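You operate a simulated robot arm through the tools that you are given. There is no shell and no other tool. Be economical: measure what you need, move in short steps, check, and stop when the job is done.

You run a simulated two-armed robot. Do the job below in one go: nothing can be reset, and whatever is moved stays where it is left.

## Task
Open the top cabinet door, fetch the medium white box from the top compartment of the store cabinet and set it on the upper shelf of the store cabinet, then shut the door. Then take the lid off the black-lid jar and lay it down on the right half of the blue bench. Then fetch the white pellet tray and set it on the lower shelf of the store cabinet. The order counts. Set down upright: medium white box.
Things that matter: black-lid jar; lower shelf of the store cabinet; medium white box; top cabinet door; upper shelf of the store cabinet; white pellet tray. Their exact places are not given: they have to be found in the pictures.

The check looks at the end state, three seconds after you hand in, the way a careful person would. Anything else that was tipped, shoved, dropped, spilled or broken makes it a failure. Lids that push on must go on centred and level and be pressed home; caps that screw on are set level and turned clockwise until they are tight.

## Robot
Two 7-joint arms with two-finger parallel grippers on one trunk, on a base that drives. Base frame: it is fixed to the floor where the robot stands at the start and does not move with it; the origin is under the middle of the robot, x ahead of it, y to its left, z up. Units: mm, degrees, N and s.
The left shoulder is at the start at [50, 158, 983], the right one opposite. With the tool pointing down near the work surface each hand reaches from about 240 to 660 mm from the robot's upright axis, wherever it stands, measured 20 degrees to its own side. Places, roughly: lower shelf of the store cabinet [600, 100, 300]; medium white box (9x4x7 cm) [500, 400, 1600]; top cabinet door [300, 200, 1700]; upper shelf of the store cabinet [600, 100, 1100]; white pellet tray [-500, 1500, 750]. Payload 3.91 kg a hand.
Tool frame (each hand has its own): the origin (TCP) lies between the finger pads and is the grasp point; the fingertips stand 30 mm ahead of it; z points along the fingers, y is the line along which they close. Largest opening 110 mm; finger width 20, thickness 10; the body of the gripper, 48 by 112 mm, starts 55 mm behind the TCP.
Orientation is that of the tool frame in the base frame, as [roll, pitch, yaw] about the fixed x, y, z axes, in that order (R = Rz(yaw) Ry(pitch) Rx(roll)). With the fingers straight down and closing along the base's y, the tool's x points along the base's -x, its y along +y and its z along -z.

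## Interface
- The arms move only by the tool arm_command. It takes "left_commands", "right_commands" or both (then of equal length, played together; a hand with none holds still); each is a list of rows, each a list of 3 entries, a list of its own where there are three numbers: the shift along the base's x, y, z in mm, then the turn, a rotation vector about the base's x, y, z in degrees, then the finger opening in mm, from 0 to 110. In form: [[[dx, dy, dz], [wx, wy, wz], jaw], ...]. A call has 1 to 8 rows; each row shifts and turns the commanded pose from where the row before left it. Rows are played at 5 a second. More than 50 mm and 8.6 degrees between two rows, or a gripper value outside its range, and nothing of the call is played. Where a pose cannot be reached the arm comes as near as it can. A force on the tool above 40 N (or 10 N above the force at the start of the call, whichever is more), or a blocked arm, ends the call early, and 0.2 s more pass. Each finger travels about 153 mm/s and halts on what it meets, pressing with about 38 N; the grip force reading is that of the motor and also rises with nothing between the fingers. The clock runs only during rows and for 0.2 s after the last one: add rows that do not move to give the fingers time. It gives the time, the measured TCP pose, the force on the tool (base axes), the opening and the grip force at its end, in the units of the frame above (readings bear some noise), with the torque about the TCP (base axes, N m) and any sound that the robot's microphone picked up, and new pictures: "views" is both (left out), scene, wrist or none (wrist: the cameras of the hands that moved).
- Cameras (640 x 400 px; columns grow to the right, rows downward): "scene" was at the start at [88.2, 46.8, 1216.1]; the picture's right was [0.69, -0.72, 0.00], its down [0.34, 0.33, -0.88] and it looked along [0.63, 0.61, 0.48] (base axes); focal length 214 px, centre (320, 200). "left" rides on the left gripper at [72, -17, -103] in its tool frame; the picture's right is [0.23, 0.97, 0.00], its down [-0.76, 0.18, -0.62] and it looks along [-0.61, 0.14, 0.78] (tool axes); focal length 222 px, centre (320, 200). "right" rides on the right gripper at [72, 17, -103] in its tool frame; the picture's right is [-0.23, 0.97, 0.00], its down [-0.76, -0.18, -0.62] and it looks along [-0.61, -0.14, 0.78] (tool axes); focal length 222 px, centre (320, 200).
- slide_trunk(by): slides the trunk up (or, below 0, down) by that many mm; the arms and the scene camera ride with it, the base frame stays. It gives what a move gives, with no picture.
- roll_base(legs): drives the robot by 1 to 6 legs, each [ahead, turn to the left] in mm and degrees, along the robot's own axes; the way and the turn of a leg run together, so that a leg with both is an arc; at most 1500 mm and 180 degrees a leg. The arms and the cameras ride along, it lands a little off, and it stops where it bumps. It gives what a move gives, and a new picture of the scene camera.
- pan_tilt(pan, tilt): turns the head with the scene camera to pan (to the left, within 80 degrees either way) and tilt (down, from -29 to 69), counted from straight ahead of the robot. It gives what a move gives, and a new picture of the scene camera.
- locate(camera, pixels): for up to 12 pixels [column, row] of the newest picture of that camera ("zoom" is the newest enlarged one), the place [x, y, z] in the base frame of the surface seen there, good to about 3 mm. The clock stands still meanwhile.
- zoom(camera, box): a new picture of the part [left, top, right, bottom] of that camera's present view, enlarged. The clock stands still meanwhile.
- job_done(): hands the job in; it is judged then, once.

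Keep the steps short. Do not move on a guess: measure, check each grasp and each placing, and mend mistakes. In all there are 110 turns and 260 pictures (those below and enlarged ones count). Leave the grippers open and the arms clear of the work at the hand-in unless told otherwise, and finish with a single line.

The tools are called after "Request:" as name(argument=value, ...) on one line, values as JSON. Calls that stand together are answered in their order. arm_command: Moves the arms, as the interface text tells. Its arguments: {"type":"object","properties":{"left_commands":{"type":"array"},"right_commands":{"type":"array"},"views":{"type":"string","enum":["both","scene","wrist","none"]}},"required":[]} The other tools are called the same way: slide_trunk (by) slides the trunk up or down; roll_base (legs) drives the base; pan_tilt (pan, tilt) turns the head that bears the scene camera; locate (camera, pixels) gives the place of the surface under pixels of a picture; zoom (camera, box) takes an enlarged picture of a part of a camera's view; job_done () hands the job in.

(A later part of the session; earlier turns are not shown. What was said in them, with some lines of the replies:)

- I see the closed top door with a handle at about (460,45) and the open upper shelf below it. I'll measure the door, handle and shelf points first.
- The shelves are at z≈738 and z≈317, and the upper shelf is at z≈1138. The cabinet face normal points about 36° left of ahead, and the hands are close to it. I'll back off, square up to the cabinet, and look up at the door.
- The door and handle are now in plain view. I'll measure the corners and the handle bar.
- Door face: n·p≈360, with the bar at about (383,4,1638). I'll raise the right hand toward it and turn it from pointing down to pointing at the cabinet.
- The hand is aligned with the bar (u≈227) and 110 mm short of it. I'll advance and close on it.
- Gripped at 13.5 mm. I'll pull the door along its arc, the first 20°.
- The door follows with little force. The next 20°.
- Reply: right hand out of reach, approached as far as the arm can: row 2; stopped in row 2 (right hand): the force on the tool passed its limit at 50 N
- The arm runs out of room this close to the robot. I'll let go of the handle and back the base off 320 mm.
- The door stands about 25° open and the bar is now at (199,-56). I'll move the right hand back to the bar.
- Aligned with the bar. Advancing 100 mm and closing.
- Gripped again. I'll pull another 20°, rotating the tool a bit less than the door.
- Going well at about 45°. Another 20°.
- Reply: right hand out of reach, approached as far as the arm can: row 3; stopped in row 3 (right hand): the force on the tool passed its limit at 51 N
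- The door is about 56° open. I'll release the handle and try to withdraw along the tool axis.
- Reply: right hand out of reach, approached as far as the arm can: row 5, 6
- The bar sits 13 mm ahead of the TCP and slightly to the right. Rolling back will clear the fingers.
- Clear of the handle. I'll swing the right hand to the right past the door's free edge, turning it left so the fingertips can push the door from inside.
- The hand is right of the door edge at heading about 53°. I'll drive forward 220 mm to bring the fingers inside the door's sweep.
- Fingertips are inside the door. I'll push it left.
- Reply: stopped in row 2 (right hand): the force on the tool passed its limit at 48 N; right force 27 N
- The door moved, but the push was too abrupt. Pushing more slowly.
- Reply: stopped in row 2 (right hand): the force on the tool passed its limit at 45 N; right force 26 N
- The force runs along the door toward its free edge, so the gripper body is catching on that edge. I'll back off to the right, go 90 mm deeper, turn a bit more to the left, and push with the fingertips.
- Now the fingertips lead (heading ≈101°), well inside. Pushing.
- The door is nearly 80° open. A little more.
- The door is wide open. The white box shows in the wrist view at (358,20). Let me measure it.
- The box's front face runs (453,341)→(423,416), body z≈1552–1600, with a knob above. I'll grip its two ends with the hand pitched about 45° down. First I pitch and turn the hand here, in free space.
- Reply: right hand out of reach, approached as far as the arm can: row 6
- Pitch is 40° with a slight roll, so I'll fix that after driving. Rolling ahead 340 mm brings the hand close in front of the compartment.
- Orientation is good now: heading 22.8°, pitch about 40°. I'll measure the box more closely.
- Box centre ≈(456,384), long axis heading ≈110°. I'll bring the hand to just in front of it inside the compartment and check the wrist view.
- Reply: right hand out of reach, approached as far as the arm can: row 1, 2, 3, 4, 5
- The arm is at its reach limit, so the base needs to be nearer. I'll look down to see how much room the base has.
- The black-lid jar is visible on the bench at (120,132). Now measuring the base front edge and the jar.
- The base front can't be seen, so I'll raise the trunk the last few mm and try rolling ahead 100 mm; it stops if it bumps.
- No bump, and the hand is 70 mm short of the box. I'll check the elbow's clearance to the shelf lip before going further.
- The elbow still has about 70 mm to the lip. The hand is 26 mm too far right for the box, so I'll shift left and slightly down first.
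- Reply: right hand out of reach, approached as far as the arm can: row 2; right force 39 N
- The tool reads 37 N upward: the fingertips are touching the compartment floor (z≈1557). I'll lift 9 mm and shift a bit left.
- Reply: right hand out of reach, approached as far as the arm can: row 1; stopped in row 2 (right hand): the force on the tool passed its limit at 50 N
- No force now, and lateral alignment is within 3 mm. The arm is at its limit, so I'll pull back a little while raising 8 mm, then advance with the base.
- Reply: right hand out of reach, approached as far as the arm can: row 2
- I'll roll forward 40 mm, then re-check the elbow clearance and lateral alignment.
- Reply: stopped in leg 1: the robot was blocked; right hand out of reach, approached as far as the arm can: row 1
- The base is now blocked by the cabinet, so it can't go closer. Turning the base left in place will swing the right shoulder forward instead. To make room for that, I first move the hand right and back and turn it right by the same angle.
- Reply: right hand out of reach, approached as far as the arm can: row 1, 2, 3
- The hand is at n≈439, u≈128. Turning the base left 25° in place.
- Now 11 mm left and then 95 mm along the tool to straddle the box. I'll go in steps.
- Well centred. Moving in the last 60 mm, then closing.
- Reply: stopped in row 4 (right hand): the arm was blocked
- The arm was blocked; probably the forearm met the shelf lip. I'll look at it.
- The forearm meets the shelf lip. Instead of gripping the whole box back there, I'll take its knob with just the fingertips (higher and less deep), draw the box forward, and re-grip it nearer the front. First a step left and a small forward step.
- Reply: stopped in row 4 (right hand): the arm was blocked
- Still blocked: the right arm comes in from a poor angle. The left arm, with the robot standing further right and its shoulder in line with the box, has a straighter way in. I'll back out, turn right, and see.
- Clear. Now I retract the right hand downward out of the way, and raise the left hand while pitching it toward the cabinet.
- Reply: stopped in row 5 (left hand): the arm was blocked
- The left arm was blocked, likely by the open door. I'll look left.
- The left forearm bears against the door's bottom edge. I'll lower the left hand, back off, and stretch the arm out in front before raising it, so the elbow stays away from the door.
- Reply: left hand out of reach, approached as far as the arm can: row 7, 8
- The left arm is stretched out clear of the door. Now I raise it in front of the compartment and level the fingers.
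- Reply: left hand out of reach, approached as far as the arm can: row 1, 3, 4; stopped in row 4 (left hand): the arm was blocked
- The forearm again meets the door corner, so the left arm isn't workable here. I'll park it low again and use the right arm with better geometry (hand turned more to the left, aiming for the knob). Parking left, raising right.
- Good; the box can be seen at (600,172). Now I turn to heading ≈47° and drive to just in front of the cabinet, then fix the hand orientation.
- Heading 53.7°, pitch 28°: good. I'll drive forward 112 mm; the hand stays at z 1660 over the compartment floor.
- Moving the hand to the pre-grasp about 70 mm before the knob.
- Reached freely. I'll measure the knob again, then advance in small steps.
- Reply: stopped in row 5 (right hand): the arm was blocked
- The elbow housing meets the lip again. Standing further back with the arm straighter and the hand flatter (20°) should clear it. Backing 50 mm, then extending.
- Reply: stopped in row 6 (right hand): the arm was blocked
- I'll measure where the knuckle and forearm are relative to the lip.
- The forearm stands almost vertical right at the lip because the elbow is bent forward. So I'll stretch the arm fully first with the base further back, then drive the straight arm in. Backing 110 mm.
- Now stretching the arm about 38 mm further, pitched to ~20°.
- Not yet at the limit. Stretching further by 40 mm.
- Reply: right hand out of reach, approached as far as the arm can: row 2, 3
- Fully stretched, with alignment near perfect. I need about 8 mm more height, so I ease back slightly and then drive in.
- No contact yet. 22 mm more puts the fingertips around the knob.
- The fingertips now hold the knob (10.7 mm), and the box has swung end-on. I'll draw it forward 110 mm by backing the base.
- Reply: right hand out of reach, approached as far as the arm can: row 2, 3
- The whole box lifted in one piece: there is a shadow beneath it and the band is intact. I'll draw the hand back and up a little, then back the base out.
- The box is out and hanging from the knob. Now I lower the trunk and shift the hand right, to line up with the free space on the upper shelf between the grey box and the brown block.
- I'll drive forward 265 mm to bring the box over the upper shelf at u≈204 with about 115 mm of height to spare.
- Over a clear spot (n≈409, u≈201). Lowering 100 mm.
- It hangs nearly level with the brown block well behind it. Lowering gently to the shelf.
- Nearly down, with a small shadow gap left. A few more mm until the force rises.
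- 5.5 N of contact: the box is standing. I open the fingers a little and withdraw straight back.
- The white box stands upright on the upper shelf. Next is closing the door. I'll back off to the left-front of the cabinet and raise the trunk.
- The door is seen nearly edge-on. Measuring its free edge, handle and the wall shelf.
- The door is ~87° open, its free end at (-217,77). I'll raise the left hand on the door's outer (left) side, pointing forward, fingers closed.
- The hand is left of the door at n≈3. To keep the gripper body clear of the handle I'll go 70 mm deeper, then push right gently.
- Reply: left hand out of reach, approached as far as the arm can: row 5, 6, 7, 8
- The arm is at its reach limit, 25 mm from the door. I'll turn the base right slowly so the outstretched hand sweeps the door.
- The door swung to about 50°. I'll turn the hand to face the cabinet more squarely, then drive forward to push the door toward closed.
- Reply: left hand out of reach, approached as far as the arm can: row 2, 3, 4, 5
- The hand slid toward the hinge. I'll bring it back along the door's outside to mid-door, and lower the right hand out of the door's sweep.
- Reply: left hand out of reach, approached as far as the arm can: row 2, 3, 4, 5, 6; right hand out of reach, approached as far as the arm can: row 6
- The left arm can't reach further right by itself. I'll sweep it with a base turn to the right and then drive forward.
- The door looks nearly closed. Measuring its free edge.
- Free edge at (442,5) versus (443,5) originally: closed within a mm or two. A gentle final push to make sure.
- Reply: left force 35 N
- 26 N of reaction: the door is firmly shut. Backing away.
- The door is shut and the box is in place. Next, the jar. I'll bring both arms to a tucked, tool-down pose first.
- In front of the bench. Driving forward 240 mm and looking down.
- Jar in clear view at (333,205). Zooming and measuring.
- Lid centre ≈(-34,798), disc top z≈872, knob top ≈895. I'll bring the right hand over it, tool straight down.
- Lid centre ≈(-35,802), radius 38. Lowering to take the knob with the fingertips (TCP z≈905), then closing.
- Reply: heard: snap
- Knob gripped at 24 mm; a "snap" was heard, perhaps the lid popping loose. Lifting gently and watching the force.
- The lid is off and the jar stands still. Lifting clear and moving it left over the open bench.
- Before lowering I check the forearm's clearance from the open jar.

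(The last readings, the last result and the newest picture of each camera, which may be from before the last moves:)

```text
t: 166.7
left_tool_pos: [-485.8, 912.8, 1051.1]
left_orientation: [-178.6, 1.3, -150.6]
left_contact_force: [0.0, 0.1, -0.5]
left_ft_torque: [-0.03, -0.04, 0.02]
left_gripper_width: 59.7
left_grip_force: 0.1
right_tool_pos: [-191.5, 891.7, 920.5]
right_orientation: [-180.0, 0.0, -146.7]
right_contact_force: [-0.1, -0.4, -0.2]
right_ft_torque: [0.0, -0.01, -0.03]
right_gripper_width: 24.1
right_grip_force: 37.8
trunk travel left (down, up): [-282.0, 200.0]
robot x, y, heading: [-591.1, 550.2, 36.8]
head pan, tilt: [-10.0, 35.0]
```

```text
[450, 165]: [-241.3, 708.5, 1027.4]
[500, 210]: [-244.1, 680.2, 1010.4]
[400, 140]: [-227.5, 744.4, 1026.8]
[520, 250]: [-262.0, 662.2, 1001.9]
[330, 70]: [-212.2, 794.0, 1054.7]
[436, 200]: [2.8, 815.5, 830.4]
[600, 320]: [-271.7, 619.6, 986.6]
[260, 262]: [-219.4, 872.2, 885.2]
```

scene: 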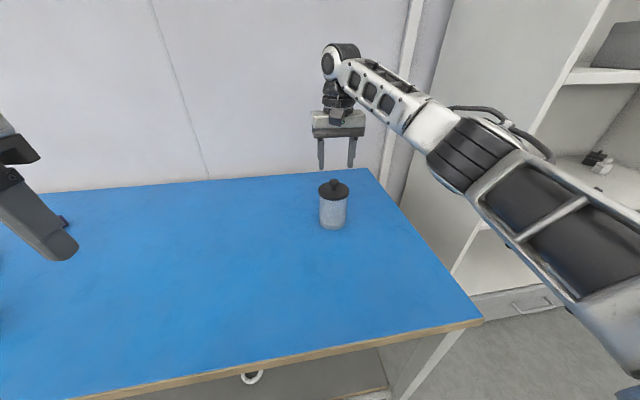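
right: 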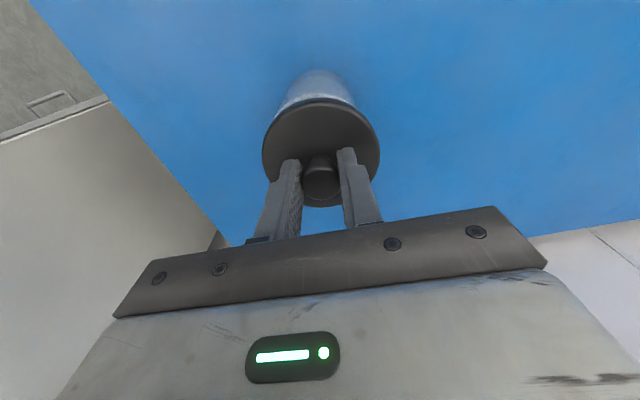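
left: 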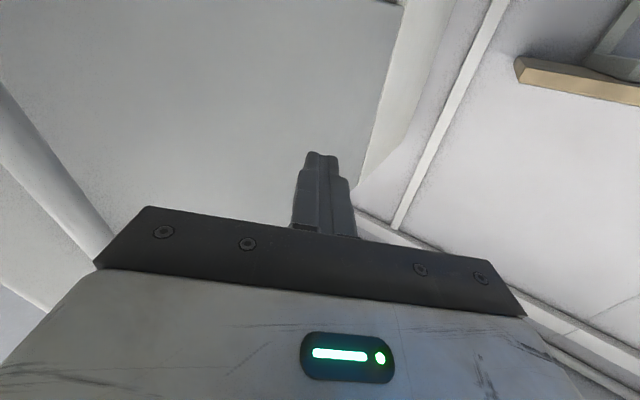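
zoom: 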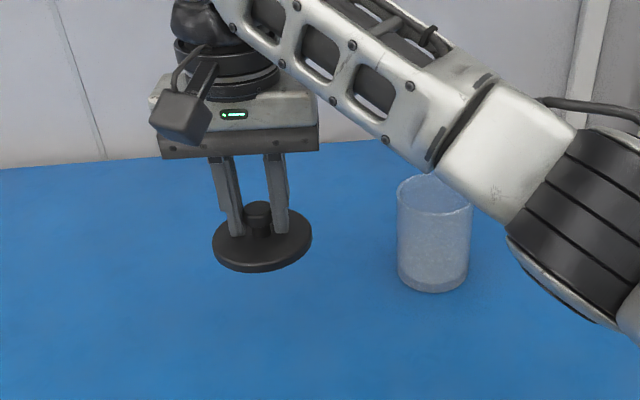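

The forearm is 200 mm from the jar. Lowering the lid.

Request:
arm_command(right_commands=[[[0, 0, -35], [0, 0, 0], 5], [[0, 0, -35], [0, 0, 0], 5], [[0, 0, -25], [0, 0, 0], 5], [[0, 0, -5], [0, 0, 0], 5], [[0, 0, -4], [0, 0, 0], 5], [[0, 0, -3], [0, 0, 0], 5], [[0, 0, 0], [0, 0, 0], 5]], views="none")

Request:
zoom(camera="scene", box=[200, 150, 360, 280])

```text
t: 168.3
left_tool_pos: [-486.3, 912.7, 1049.3]
left_orientation: [-178.6, 1.3, -150.5]
left_contact_force: [-0.4, -0.5, 0.2]
left_ft_torque: [-0.01, 0.0, -0.01]
left_gripper_width: 60.0
left_grip_force: 0.1
right_tool_pos: [-193.1, 892.7, 814.5]
right_orientation: [-179.9, 0.1, -146.5]
right_contact_force: [0.4, 0.2, -0.3]
right_ft_torque: [0.01, 0.01, 0.01]
right_gripper_width: 24.6
right_grip_force: 37.7
trunk travel left (down, up): [-282.0, 200.0]
robot x, y, heading: [-592.6, 554.0, 36.7]
head pan, tilt: [-10.0, 35.0]
```

```text
3.08 times, centred on (280, 215) of scene
```

zoom: 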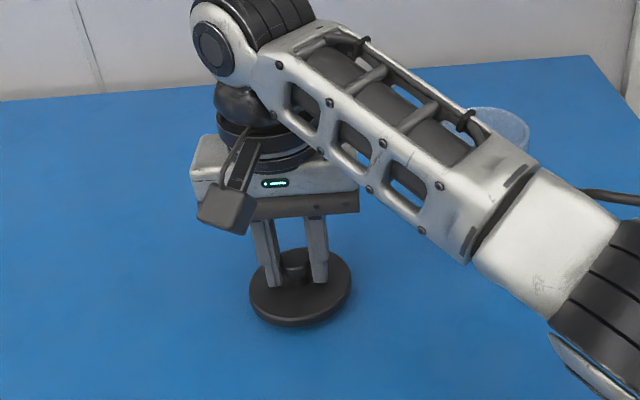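

Close to the surface but no force yet. Lowering in small steps until contact.

Request:
arm_command(right_commands=[[[0, 0, -3], [0, 0, 0], 5], [[0, 0, -3], [0, 0, 0], 5], [[0, 0, -2], [0, 0, 0], 5], [[0, 0, -2], [0, 0, 0], 5], [[0, 0, 0], [0, 0, 0], 5]], views="wrist")

```text
t: 169.5
left_tool_pos: [-486.0, 911.5, 1052.4]
left_orientation: [-178.6, 1.2, -150.5]
left_contact_force: [0.4, 0.4, -0.8]
left_ft_torque: [0.0, -0.01, 0.0]
left_gripper_width: 60.1
left_grip_force: 0.1
right_tool_pos: [-192.5, 892.1, 803.3]
right_orientation: [-180.0, 0.1, -146.6]
right_contact_force: [-0.1, 0.7, -0.2]
right_ft_torque: [0.03, -0.01, 0.01]
right_gripper_width: 24.2
right_grip_force: 37.5
trunk travel left (down, up): [-282.0, 200.0]
robot x, y, heading: [-593.4, 552.5, 36.9]
head pan, tilt: [-10.0, 35.0]
```

right: 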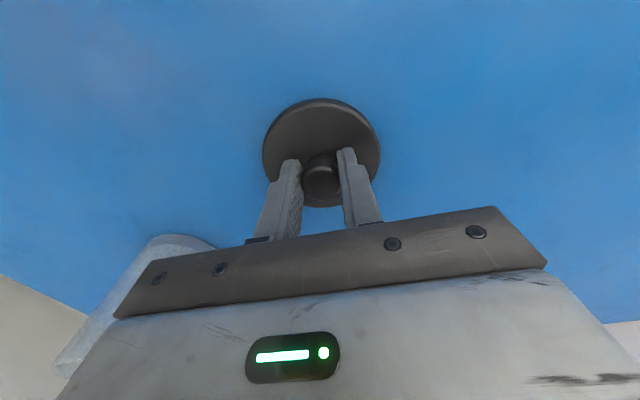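

Request:
arm_command(right_commands=[[[0, 0, -1.5], [0, 0, 0], 5], [[0, 0, -1.5], [0, 0, 0], 5], [[0, 0, -1.5], [0, 0, 0], 5], [[0, 0, -1.5], [0, 0, 0], 5], [[0, 0, 0], [0, 0, 0], 5]], views="none")

```text
t: 170.7
left_tool_pos: [-487.2, 909.3, 1052.7]
left_orientation: [-178.7, 1.5, -150.5]
left_contact_force: [0.5, -0.4, -0.3]
left_ft_torque: [0.03, 0.02, 0.03]
left_gripper_width: 60.0
left_grip_force: 0.1
right_tool_pos: [-193.1, 892.8, 802.6]
right_orientation: [179.7, 0.8, -146.6]
right_contact_force: [1.4, -3.6, 35.9]
right_ft_torque: [-0.36, 0.33, -0.06]
right_gripper_width: 24.2
right_grip_force: 37.8
trunk travel left (down, up): [-282.0, 200.0]
robot x, y, heading: [-590.5, 553.3, 36.7]
head pan, tilt: [-10.0, 35.0]
```

Contact: the lid is on the bench. I ease off, release, and go up.

Request:
arm_command(right_commands=[[[0, 0, 5], [0, 0, 0], 5], [[0, 0, 0], [0, 0, 0], 50], [[0, 0, 0], [0, 0, 0], 50], [[0, 0, 25], [0, 0, 0], 50], [[0, 0, 45], [0, 0, 0], 50], [[0, 0, 45], [0, 0, 0], 50], [[0, 0, 45], [0, 0, 0], 50], [[-30, -20, 30], [0, 0, 0], 50]], views="none")

Request:
zoom(camera="scene", box=[180, 150, 380, 290])

```text
t: 172.5
left_tool_pos: [-486.6, 912.1, 1051.5]
left_orientation: [-178.7, 1.3, -150.5]
left_contact_force: [-0.8, 0.6, -0.2]
left_ft_torque: [-0.01, 0.0, -0.03]
left_gripper_width: 59.9
left_grip_force: 0.0
right_tool_pos: [-221.3, 873.5, 993.3]
right_orientation: [-180.0, 0.1, -146.8]
right_contact_force: [-0.1, 0.2, 0.1]
right_ft_torque: [-0.01, -0.01, 0.01]
right_gripper_width: 50.1
right_grip_force: 0.0
trunk travel left (down, up): [-282.0, 200.0]
robot x, y, heading: [-593.1, 553.5, 37.0]
head pan, tilt: [-10.0, 35.0]
```

```text
2.86 times, centred on (280, 220) of scene
```

zoom: 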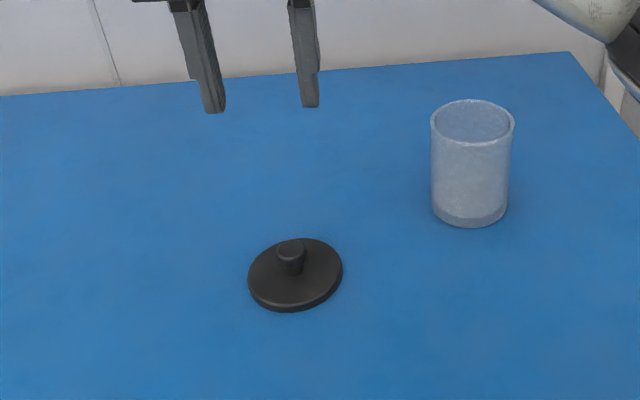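

The lid lies knob-up on the bench; the jar stands open. Now over to the tray: back off, go 800 mm left, and return to the bench.

Request:
roll_base(legs=[[-220, 0], [0, 90], [800, 0], [0, -90], [205, 0]])

Request:
zoom(camera="scene", box=[200, 120, 520, 320])

```text
t: 187.0
left_tool_pos: [-986.5, 1553.8, 1052.3]
left_orientation: [-178.6, 1.4, -150.0]
left_contact_force: [-0.4, -0.3, -0.2]
left_ft_torque: [0.0, 0.01, -0.02]
left_gripper_width: 60.1
left_grip_force: 0.2
right_tool_pos: [-720.4, 1518.2, 990.9]
right_orientation: [-180.0, 0.2, -146.1]
right_contact_force: [1.3, -0.9, -0.3]
right_ft_torque: [0.01, -0.02, -0.04]
right_gripper_width: 50.1
right_grip_force: 0.1
trunk travel left (down, up): [-282.0, 200.0]
robot x, y, heading: [-1091.8, 1191.6, 37.3]
head pan, tilt: [-10.0, 35.0]
```

scene: 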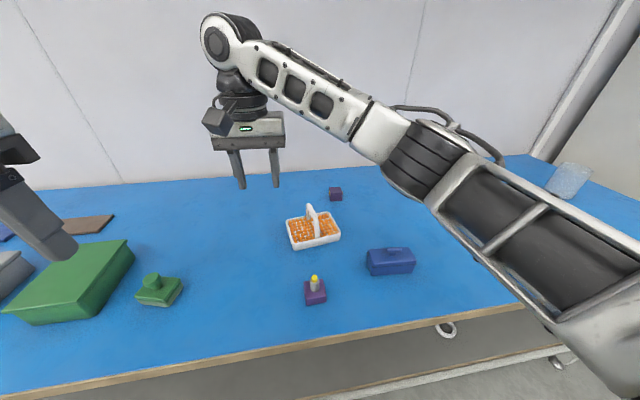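

```text
2.00 times, centred on (360, 220) of scene
```

zoom: 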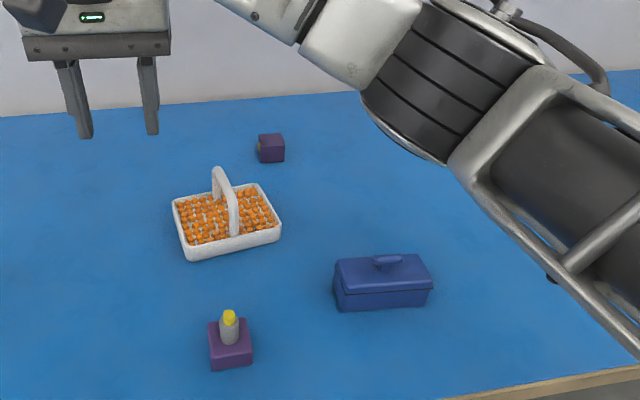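

The tray is at (313,230) with a hoop handle. Measuring.

Request:
locate(camera="zoom", pixels=[[219, 172], [228, 186], [235, 202], [237, 225], [213, 185], [173, 202], [260, 185], [280, 232], [187, 258], [232, 252], [210, 222], [180, 240]])

Request:
zoom(camera="scene", box=[270, 190, 360, 260])

```text
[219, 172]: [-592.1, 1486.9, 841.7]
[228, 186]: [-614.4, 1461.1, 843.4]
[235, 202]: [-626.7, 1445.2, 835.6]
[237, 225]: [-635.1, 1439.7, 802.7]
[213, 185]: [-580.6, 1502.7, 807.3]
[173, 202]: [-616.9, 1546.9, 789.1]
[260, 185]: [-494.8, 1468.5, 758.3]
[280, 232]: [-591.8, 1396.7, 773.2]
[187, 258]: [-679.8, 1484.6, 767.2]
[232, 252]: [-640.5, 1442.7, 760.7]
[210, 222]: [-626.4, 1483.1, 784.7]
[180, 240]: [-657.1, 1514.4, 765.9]
```

```text
5.71 times, centred on (315, 225) of scene
```

zoom: 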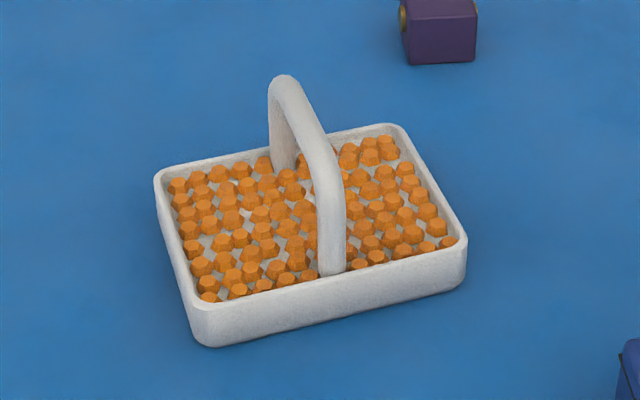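

Handle bar: top z≈843, mid (-607,1472), running along heading ≈48°. I bring the right hand above it, turned 14°, check, then descend.

Request:
arm_command(right_commands=[[[28, -11, -20], [0, 0, 4.6], 70], [[28, -11, -20], [0, 0, 4.6], 70], [[28, -11, -20], [0, 0, 4.6], 70], [[29.5, -13, -10], [0, 0, 0], 70], [[0, 0, 0], [0, 0, 0], 70]], views="wrist")

Request:
locate(camera="right", pixels=[[320, 130], [320, 150], [320, 110]])

```text
t: 188.2
left_tool_pos: [-985.9, 1553.3, 1052.0]
left_orientation: [-178.7, 1.3, -150.0]
left_contact_force: [0.4, -0.6, 0.4]
left_ft_torque: [0.0, 0.02, 0.02]
left_gripper_width: 59.8
left_grip_force: 0.1
right_tool_pos: [-606.7, 1473.1, 920.5]
right_orientation: [-180.0, 0.2, -132.4]
right_contact_force: [-0.1, 0.4, 0.2]
right_ft_torque: [0.04, -0.01, 0.0]
right_gripper_width: 70.0
right_grip_force: 0.1
trunk travel left (down, up): [-282.0, 200.0]
robot x, y, heading: [-1089.4, 1196.6, 37.3]
head pan, tilt: [-10.0, 35.0]
```

right: 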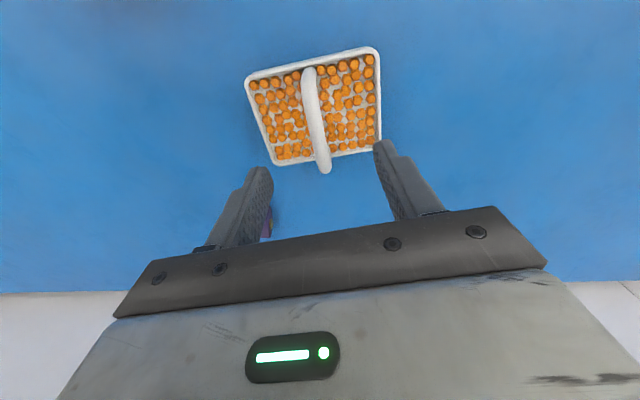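

```text
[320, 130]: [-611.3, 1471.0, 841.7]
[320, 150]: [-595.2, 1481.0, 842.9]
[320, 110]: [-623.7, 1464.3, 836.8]
```

Well aligned. Descending 82 mm over the handle and closing.

Request:
arm_command(right_commands=[[[-0.5, 0, -25], [0, 0, 0], 70], [[0, 0, -25], [0, 0, 0], 70], [[0, 0, -20], [0, 0, 0], 70], [[0, 0, -12], [0, 0, 0], 70], [[0, 0, 0], [0, 0, 0], 40], [[0, 0, 0], [0, 0, 0], 5], [[0, 0, 0], [0, 0, 0], 5], [[0, 0, 0], [0, 0, 0], 5]], views="wrist")

```text
t: 190.0
left_tool_pos: [-985.3, 1553.6, 1051.5]
left_orientation: [-178.5, 1.2, -150.1]
left_contact_force: [0.7, -0.2, 0.7]
left_ft_torque: [0.0, 0.02, 0.02]
left_gripper_width: 59.6
left_grip_force: 0.0
right_tool_pos: [-608.5, 1471.9, 841.3]
right_orientation: [-180.0, 0.2, -132.4]
right_contact_force: [0.7, -0.7, -0.6]
right_ft_torque: [0.11, -0.06, -0.01]
right_gripper_width: 12.4
right_grip_force: 38.0
trunk travel left (down, up): [-282.0, 200.0]
robot x, y, heading: [-1086.2, 1194.2, 37.3]
head pan, tilt: [-10.0, 35.0]
```

right: 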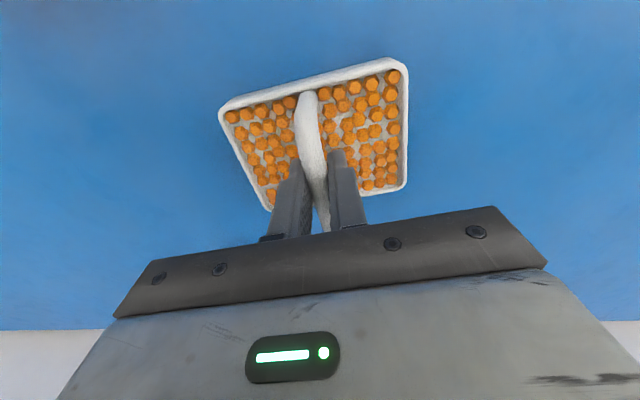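

Gripped at 12.4 mm. Lifting slowly.

Request:
arm_command(right_commands=[[[0, 0, 3], [0, 0, 0], 5], [[0, 0, 5], [0, 0, 0], 5], [[0, 0, 8], [0, 0, 0], 5], [[0, 0, 12], [0, 0, 0], 5], [[0, 0, 15], [0, 0, 0], 5], [[0, 0, 15], [0, 0, 0], 5], [[0, 0, 12], [0, 0, 0], 5], [[0, 0, 8], [0, 0, 0], 5]], views="both")

```text
t: 191.8
left_tool_pos: [-986.0, 1553.6, 1052.8]
left_orientation: [-178.6, 1.4, -150.0]
left_contact_force: [0.0, 0.5, -0.4]
left_ft_torque: [-0.02, -0.02, 0.01]
left_gripper_width: 59.8
left_grip_force: 0.1
right_tool_pos: [-607.9, 1470.5, 918.7]
right_orientation: [180.0, 0.1, -132.4]
right_contact_force: [-0.1, 0.1, -2.1]
right_ft_torque: [0.03, 0.0, 0.02]
right_gripper_width: 12.2
right_grip_force: 38.1
trunk travel left (down, up): [-282.0, 200.0]
robot x, y, heading: [-1087.6, 1193.4, 37.5]
head pan, tilt: [-10.0, 35.0]
```

scene: 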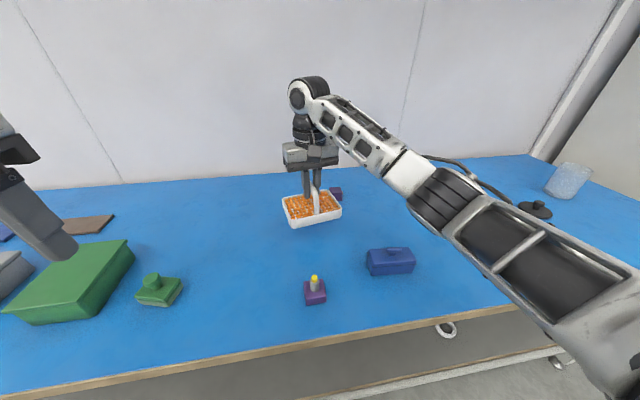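
right: 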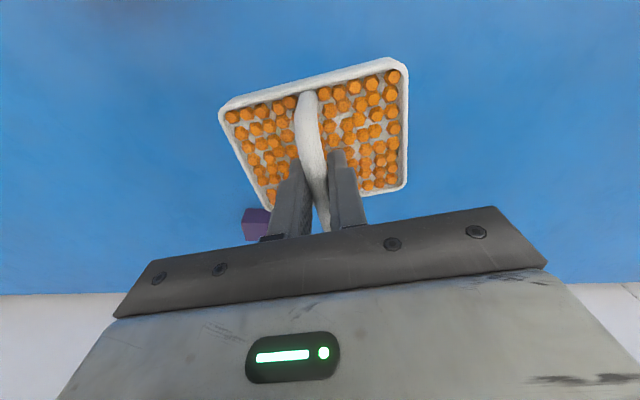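

The tray is level with its pellets in place. I raise it a bit more, back away from the bench gently, and lower the trunk.

Request:
arm_command(right_commands=[[[0, 0, 8], [0, 0, 0], 5], [[0, 0, 15], [0, 0, 0], 5], [[0, 0, 18], [0, 0, 0], 5], [[0, 0, 18], [0, 0, 0], 5], [[0, 0, 12], [0, 0, 0], 5], [[0, 0, 5], [0, 0, 0], 5]], views="none")

Request:
roll_base(legs=[[-150, 0], [-150, 0]])

Request:
zoom(camera="right", box=[160, 20, 480, 220])

```text
t: 193.2
left_tool_pos: [-984.8, 1554.0, 1051.7]
left_orientation: [-178.6, 1.3, -150.0]
left_contact_force: [1.1, -0.5, 0.0]
left_ft_torque: [-0.02, -0.02, -0.01]
left_gripper_width: 60.0
left_grip_force: 0.1
right_tool_pos: [-607.5, 1471.7, 994.2]
right_orientation: [-180.0, 0.1, -132.4]
right_contact_force: [-0.8, -0.6, -2.5]
right_ft_torque: [-0.03, -0.02, 0.03]
right_gripper_width: 12.1
right_grip_force: 38.1
trunk travel left (down, up): [-282.0, 200.0]
robot x, y, heading: [-1090.3, 1194.9, 37.1]
head pan, tilt: [-10.0, 35.0]
```

```text
t: 195.5
left_tool_pos: [-1220.6, 1374.0, 1051.5]
left_orientation: [-178.6, 1.3, -150.2]
left_contact_force: [-0.4, -0.9, 0.2]
left_ft_torque: [-0.02, 0.03, -0.01]
left_gripper_width: 60.0
left_grip_force: 0.1
right_tool_pos: [-844.8, 1292.4, 994.3]
right_orientation: [180.0, 0.1, -132.6]
right_contact_force: [0.0, 0.3, -1.9]
right_ft_torque: [-0.03, -0.02, 0.0]
right_gripper_width: 12.4
right_grip_force: 38.1
trunk travel left (down, up): [-282.0, 200.0]
robot x, y, heading: [-1323.2, 1017.8, 37.1]
head pan, tilt: [-10.0, 35.0]
```

scene: 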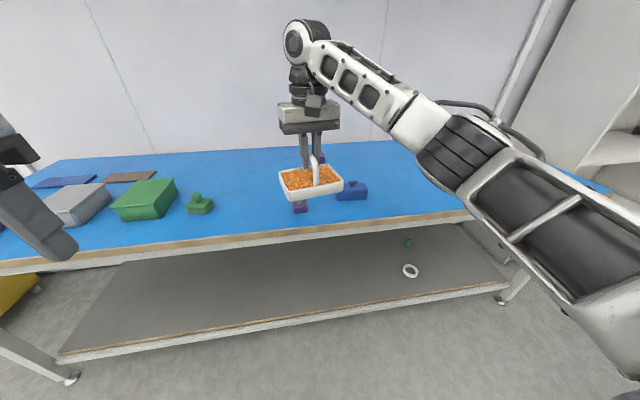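

```text
2.00 times, centred on (320, 120) of right
```

zoom: 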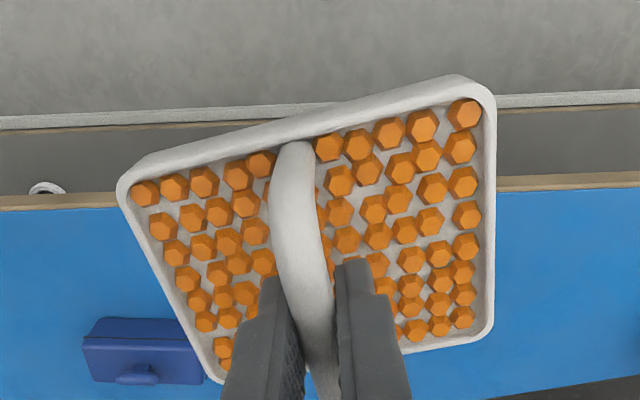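

All pellets in place. Backing a further 120 mm, then lowering the trunk 200 mm and driving along to the cabinet in gentle legs.

Request:
roll_base(legs=[[-120, 0], [0, -45], [0, -45], [830, 0], [835, 0]])

Request:
slide_trunk(by=-250)

Request:
roll_base(legs=[[0, 45], [0, 45]])

```text
t: 209.0
left_tool_pos: [-34.3, -498.0, 1051.7]
left_orientation: [-178.6, 1.3, 120.0]
left_contact_force: [0.3, 0.3, -0.2]
left_ft_torque: [0.02, 0.0, -0.02]
left_gripper_width: 60.2
left_grip_force: 0.1
right_tool_pos: [-115.6, -876.8, 994.1]
right_orientation: [-179.9, 0.1, 137.7]
right_contact_force: [-0.3, -0.3, -2.9]
right_ft_torque: [0.02, 0.0, -0.02]
right_gripper_width: 12.4
right_grip_force: 38.4
trunk travel left (down, up): [-282.0, 200.0]
robot x, y, heading: [-393.9, -396.7, -52.7]
head pan, tilt: [-10.0, 35.0]
```

scene: 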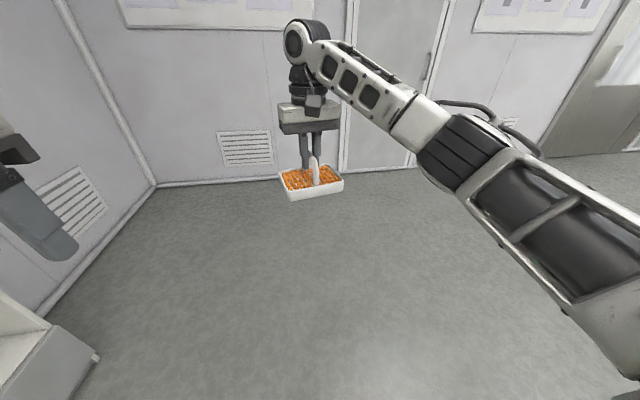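

```text
t: 211.6
left_tool_pos: [-33.0, -496.6, 802.7]
left_orientation: [-178.6, 1.4, 120.0]
left_contact_force: [0.5, -0.2, -0.3]
left_ft_torque: [-0.01, -0.04, 0.03]
left_gripper_width: 59.8
left_grip_force: 0.1
right_tool_pos: [-115.5, -876.6, 744.6]
right_orientation: [179.9, 0.1, 137.6]
right_contact_force: [0.5, 1.0, -1.9]
right_ft_torque: [0.03, -0.02, -0.03]
right_gripper_width: 12.1
right_grip_force: 37.8
trunk travel left (down, up): [-32.0, 450.0]
robot x, y, heading: [-399.3, -396.0, -52.8]
head pan, tilt: [-10.0, 35.0]
```

```text
t: 216.1
left_tool_pos: [-296.8, -33.2, 801.1]
left_orientation: [-178.7, 1.3, -149.2]
left_contact_force: [-0.8, -0.7, -0.4]
left_ft_torque: [0.02, -0.01, 0.03]
left_gripper_width: 59.7
left_grip_force: 0.1
right_tool_pos: [80.7, -109.6, 744.6]
right_orientation: [-180.0, 0.1, -131.5]
right_contact_force: [0.8, 0.2, -2.2]
right_ft_torque: [-0.01, 0.01, 0.03]
right_gripper_width: 12.1
right_grip_force: 38.0
trunk travel left (down, up): [-32.0, 450.0]
robot x, y, heading: [-393.0, -391.8, 38.3]
head pan, tilt: [-10.0, 35.0]
```

scene: 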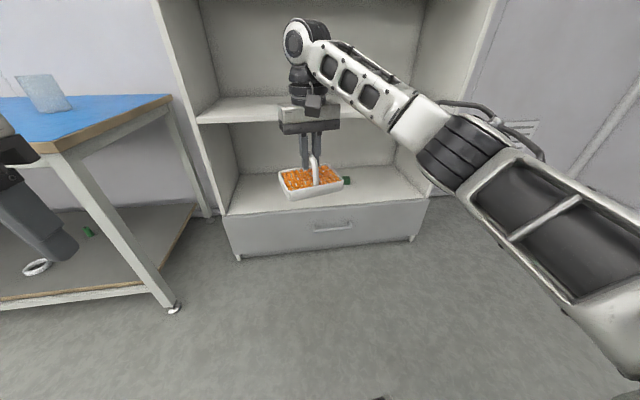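

Facing the cabinet with the tray at u≈136. Now lowering the tray to shelf-entry height (TCP ≈440).

Request:
slide_trunk(by=-32)

Request:
arm_command(right_commands=[[[0, 0, -15], [0, 0, 0], 5], [[0, 0, -35], [0, 0, 0], 5], [[0, 0, -42], [0, 0, 0], 5], [[0, 0, -45], [0, 0, 0], 5], [[0, 0, -45], [0, 0, 0], 5], [[0, 0, -42], [0, 0, 0], 5], [[0, 0, -30], [0, 0, 0], 5], [[0, 0, -15], [0, 0, 0], 5]], views="both")

Request:
locate(camera="scene", pixels=[[347, 180], [230, 120], [370, 118], [235, 210], [400, 200], [230, 125]])

```text
t: 216.9
left_tool_pos: [-296.9, -31.8, 769.9]
left_orientation: [-178.6, 1.3, -149.1]
left_contact_force: [0.0, -0.7, 0.7]
left_ft_torque: [-0.04, 0.0, -0.01]
left_gripper_width: 60.0
left_grip_force: 0.1
right_tool_pos: [80.8, -109.4, 712.2]
right_orientation: [-179.9, 0.1, -131.6]
right_contact_force: [0.4, -0.5, -1.7]
right_ft_torque: [-0.03, 0.01, 0.02]
right_gripper_width: 12.2
right_grip_force: 38.0
trunk travel left (down, up): [0.0, 482.0]
robot x, y, heading: [-392.7, -393.6, 38.1]
head pan, tilt: [-10.0, 35.0]
```

```text
t: 218.7
left_tool_pos: [-297.4, -33.3, 769.5]
left_orientation: [-178.6, 1.4, -149.1]
left_contact_force: [0.0, 0.8, -0.1]
left_ft_torque: [0.0, 0.01, -0.01]
left_gripper_width: 60.1
left_grip_force: 0.1
right_tool_pos: [80.0, -108.4, 443.4]
right_orientation: [-179.9, 0.2, -131.5]
right_contact_force: [-0.2, -0.4, -3.1]
right_ft_torque: [0.0, 0.01, 0.0]
right_gripper_width: 12.0
right_grip_force: 38.0
trunk travel left (down, up): [0.0, 482.0]
robot x, y, heading: [-395.2, -397.0, 38.1]
head pan, tilt: [-10.0, 35.0]
```

scene: 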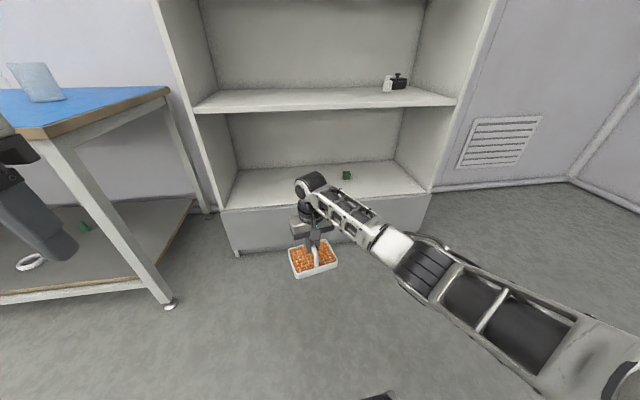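
right: 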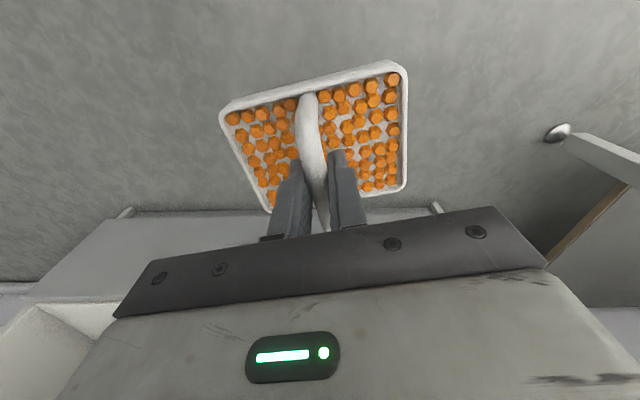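

```text
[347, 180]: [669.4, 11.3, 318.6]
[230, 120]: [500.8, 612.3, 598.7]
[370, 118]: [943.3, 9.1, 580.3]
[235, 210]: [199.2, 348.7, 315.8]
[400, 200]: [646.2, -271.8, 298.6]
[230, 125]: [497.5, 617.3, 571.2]
```

Clearance is good: tray bottom ≈361 over the shelf at 317. Driving in.

Request:
roll_base(legs=[[300, 0], [160, 0]])

Request:
zoom(camera="right", box=[0, 0, 640, 400])

```text
t: 221.8
left_tool_pos: [63.3, 249.7, 769.7]
left_orientation: [-178.6, 1.4, -149.2]
left_contact_force: [-0.4, 0.2, -0.4]
left_ft_torque: [0.0, 0.02, 0.0]
left_gripper_width: 60.0
left_grip_force: 0.0
right_tool_pos: [441.0, 173.4, 444.0]
right_orientation: [180.0, 0.1, -131.7]
right_contact_force: [-0.5, -0.3, -3.1]
right_ft_torque: [0.02, -0.01, -0.01]
right_gripper_width: 12.4
right_grip_force: 37.9
trunk travel left (down, up): [0.0, 482.0]
robot x, y, heading: [-32.5, -111.0, 37.7]
head pan, tilt: [-10.0, 35.0]
```

scene: 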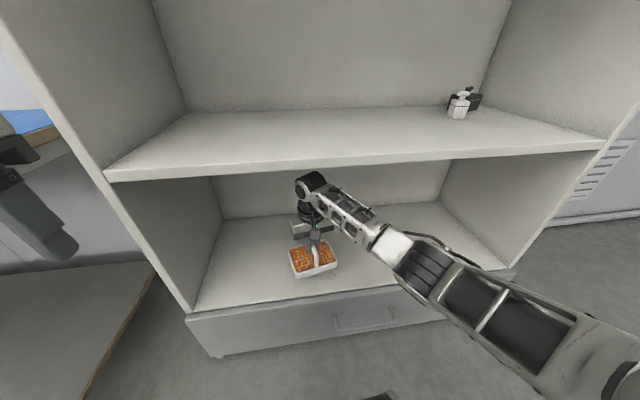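

```text
1.00 times, centred on (320, 200) of right (not enlarged: the box is as wide or as high as the picture)
```

zoom: 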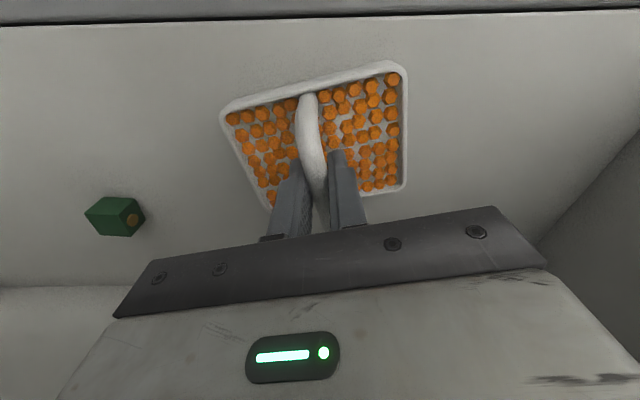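

The tray is inside over the lower shelf, away from the green cube. Lowering gently.

Request:
arm_command(right_commands=[[[0, 0, -6], [0, 0, 0], 5], [[0, 0, -12], [0, 0, 0], 5], [[0, 0, -10], [0, 0, 0], 5], [[0, 0, -5], [0, 0, 0], 5], [[0, 0, -3], [0, 0, 0], 5], [[0, 0, -2], [0, 0, 0], 5], [[0, 0, -2], [0, 0, 0], 5], [[0, 0, 0], [0, 0, 0], 5]], views="wrist")

Request:
zoom(camera="scene", box=[240, 160, 400, 300])

```text
t: 223.6
left_tool_pos: [63.1, 247.9, 769.4]
left_orientation: [-178.6, 1.2, -149.2]
left_contact_force: [-0.2, 0.3, -0.2]
left_ft_torque: [0.01, 0.0, 0.0]
left_gripper_width: 60.2
left_grip_force: 0.0
right_tool_pos: [440.9, 173.5, 402.1]
right_orientation: [179.9, 0.0, -131.5]
right_contact_force: [0.2, 0.2, -2.5]
right_ft_torque: [0.01, 0.05, -0.01]
right_gripper_width: 12.2
right_grip_force: 37.7
trunk travel left (down, up): [0.0, 482.0]
robot x, y, heading: [-36.2, -109.3, 38.0]
head pan, tilt: [-10.0, 35.0]
```

right: 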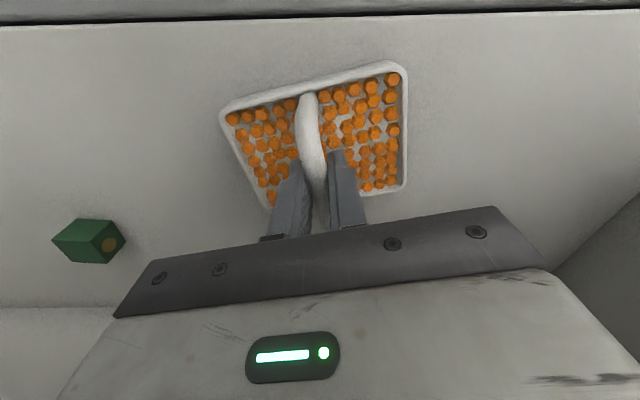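

```text
2.86 times, centred on (320, 230) of scene
```

zoom: 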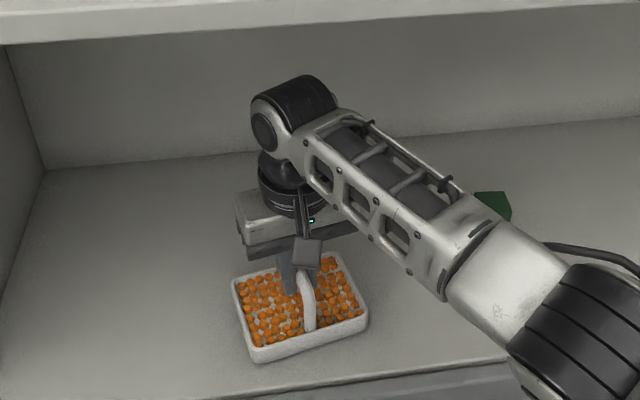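

Not yet touching (still 2.5 N of weight). Lowering in 1.5 mm steps.

Request:
arm_command(right_commands=[[[0, 0, -1.5], [0, 0, 0], 5], [[0, 0, -1.5], [0, 0, 0], 5], [[0, 0, -1], [0, 0, 0], 5], [[0, 0, 0], [0, 0, 0], 5]], views="none")

```text
t: 224.6
left_tool_pos: [62.9, 249.1, 769.9]
left_orientation: [-178.6, 1.2, -149.2]
left_contact_force: [0.5, -0.4, -0.5]
left_ft_torque: [0.0, 0.01, -0.01]
left_gripper_width: 59.9
left_grip_force: 0.0
right_tool_pos: [440.9, 172.6, 400.8]
right_orientation: [-180.0, 0.2, -131.7]
right_contact_force: [0.4, -0.5, 2.4]
right_ft_torque: [0.12, -0.08, 0.0]
right_gripper_width: 12.3
right_grip_force: 38.4
trunk travel left (down, up): [0.0, 482.0]
robot x, y, heading: [-37.6, -112.2, 37.8]
head pan, tilt: [-10.0, 35.0]
5 turns are left
```

Contact (+2.4 N): the tray stands on the shelf. I release, rise 52 mm clear of the handle, and back out.

Request:
arm_command(right_commands=[[[0, 0, 0], [0, 0, 0], 40], [[0, 0, 0], [0, 0, 0], 50], [[0, 0, 0], [0, 0, 0], 50], [[0, 0, 12], [0, 0, 0], 50], [[0, 0, 20], [0, 0, 0], 50], [[0, 0, 20], [0, 0, 0], 50], [[0, 0, 0], [0, 0, 0], 50]], views="wrist")

```text
t: 226.2
left_tool_pos: [63.4, 249.9, 769.4]
left_orientation: [-178.6, 1.3, -149.1]
left_contact_force: [-0.2, -0.6, -0.4]
left_ft_torque: [-0.01, 0.02, -0.03]
left_gripper_width: 59.8
left_grip_force: 0.0
right_tool_pos: [440.2, 171.9, 452.3]
right_orientation: [-179.9, 0.1, -131.6]
right_contact_force: [-0.2, -0.2, -0.2]
right_ft_torque: [0.0, 0.01, -0.03]
right_gripper_width: 50.1
right_grip_force: 0.1
trunk travel left (down, up): [0.0, 482.0]
robot x, y, heading: [-33.1, -113.4, 38.0]
head pan, tilt: [-10.0, 35.0]
4 turns are left
```

right: 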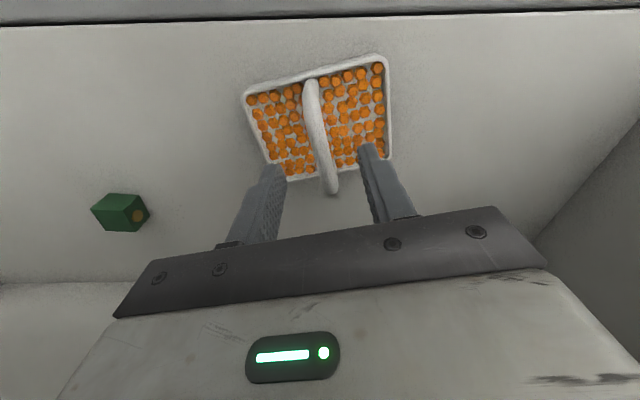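

The fingers are above the handle (tips z≈422 against a handle top of ≈407). Backing the base out 350 mm and looking.

Request:
roll_base(legs=[[-350, 0]])

Request:
pan_tilt(pan=0, tilt=5)

```text
t: 228.4
left_tool_pos: [-203.8, 40.6, 769.8]
left_orientation: [-178.6, 1.3, -149.1]
left_contact_force: [-0.5, 0.5, 0.8]
left_ft_torque: [0.03, 0.03, 0.0]
left_gripper_width: 59.7
left_grip_force: 0.0
right_tool_pos: [173.6, -36.5, 451.8]
right_orientation: [-180.0, 0.1, -131.6]
right_contact_force: [1.1, 0.1, -0.5]
right_ft_torque: [-0.01, 0.02, 0.01]
right_gripper_width: 50.0
right_grip_force: 0.1
trunk travel left (down, up): [0.0, 482.0]
robot x, y, heading: [-301.4, -319.3, 38.2]
head pan, tilt: [-10.0, 35.0]
```

scene: 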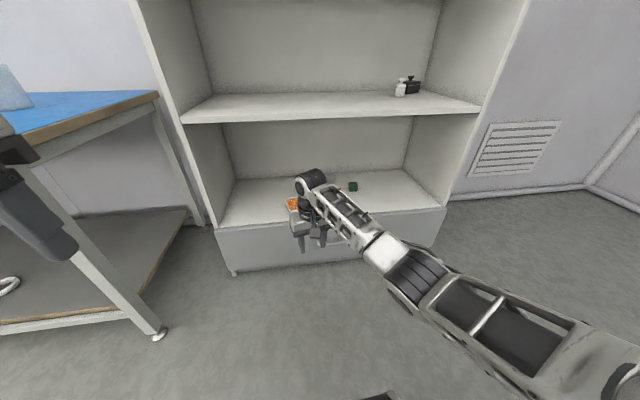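

```text
t: 229.3
left_tool_pos: [-203.9, 40.3, 770.1]
left_orientation: [-178.5, 1.3, -149.1]
left_contact_force: [-0.1, -0.2, 0.2]
left_ft_torque: [-0.01, -0.02, 0.05]
left_gripper_width: 59.8
left_grip_force: 0.0
right_tool_pos: [173.8, -35.4, 452.7]
right_orientation: [-180.0, 0.1, -131.6]
right_contact_force: [0.6, -0.1, -0.5]
right_ft_torque: [0.0, -0.01, 0.01]
right_gripper_width: 50.5
right_grip_force: 0.0
trunk travel left (down, up): [0.0, 482.0]
robot x, y, heading: [-300.2, -323.3, 38.6]
head pan, tilt: [0.0, 5.0]
3 turns are left
```

scene: 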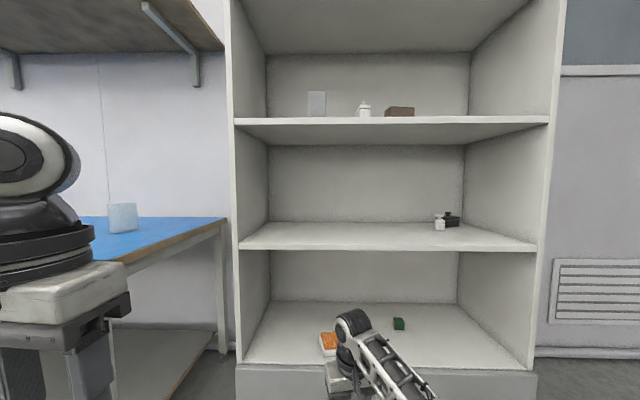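

Everything is in place: the white box is on the upper shelf, the door is shut, the lid is on the bench, and the tray is on the lower shelf. The hands are clear, so I open the grippers fully and hand in.

Request:
arm_command(left_commands=[[[0, 0, 0], [0, 0, 0], 110], [[0, 0, 0], [0, 0, 0], 110]], right_commands=[[[0, 0, 0], [0, 0, 0], 110], [[0, 0, 0], [0, 0, 0], 110]], views="none")

Request:
job_done()

```text
t: 229.9
left_tool_pos: [-204.7, 40.0, 767.7]
left_orientation: [-178.7, 1.2, -149.1]
left_contact_force: [0.3, -0.5, -0.8]
left_ft_torque: [0.02, 0.02, 0.01]
left_gripper_width: 109.9
left_grip_force: 0.0
right_tool_pos: [174.6, -35.9, 452.6]
right_orientation: [-180.0, 0.1, -131.5]
right_contact_force: [-0.6, 1.0, 0.3]
right_ft_torque: [-0.01, 0.01, -0.02]
right_gripper_width: 110.1
right_grip_force: 0.0
trunk travel left (down, up): [0.0, 482.0]
robot x, y, heading: [-300.8, -321.9, 38.2]
head pan, tilt: [0.0, 5.0]
```

```text
The job is handed in.
```

Job handed in: the medium white box stands upright on the upper shelf, the top door is shut, the jar lid lies on the right half of the blue bench, and the pellet tray is on the lower shelf with no spill seen.
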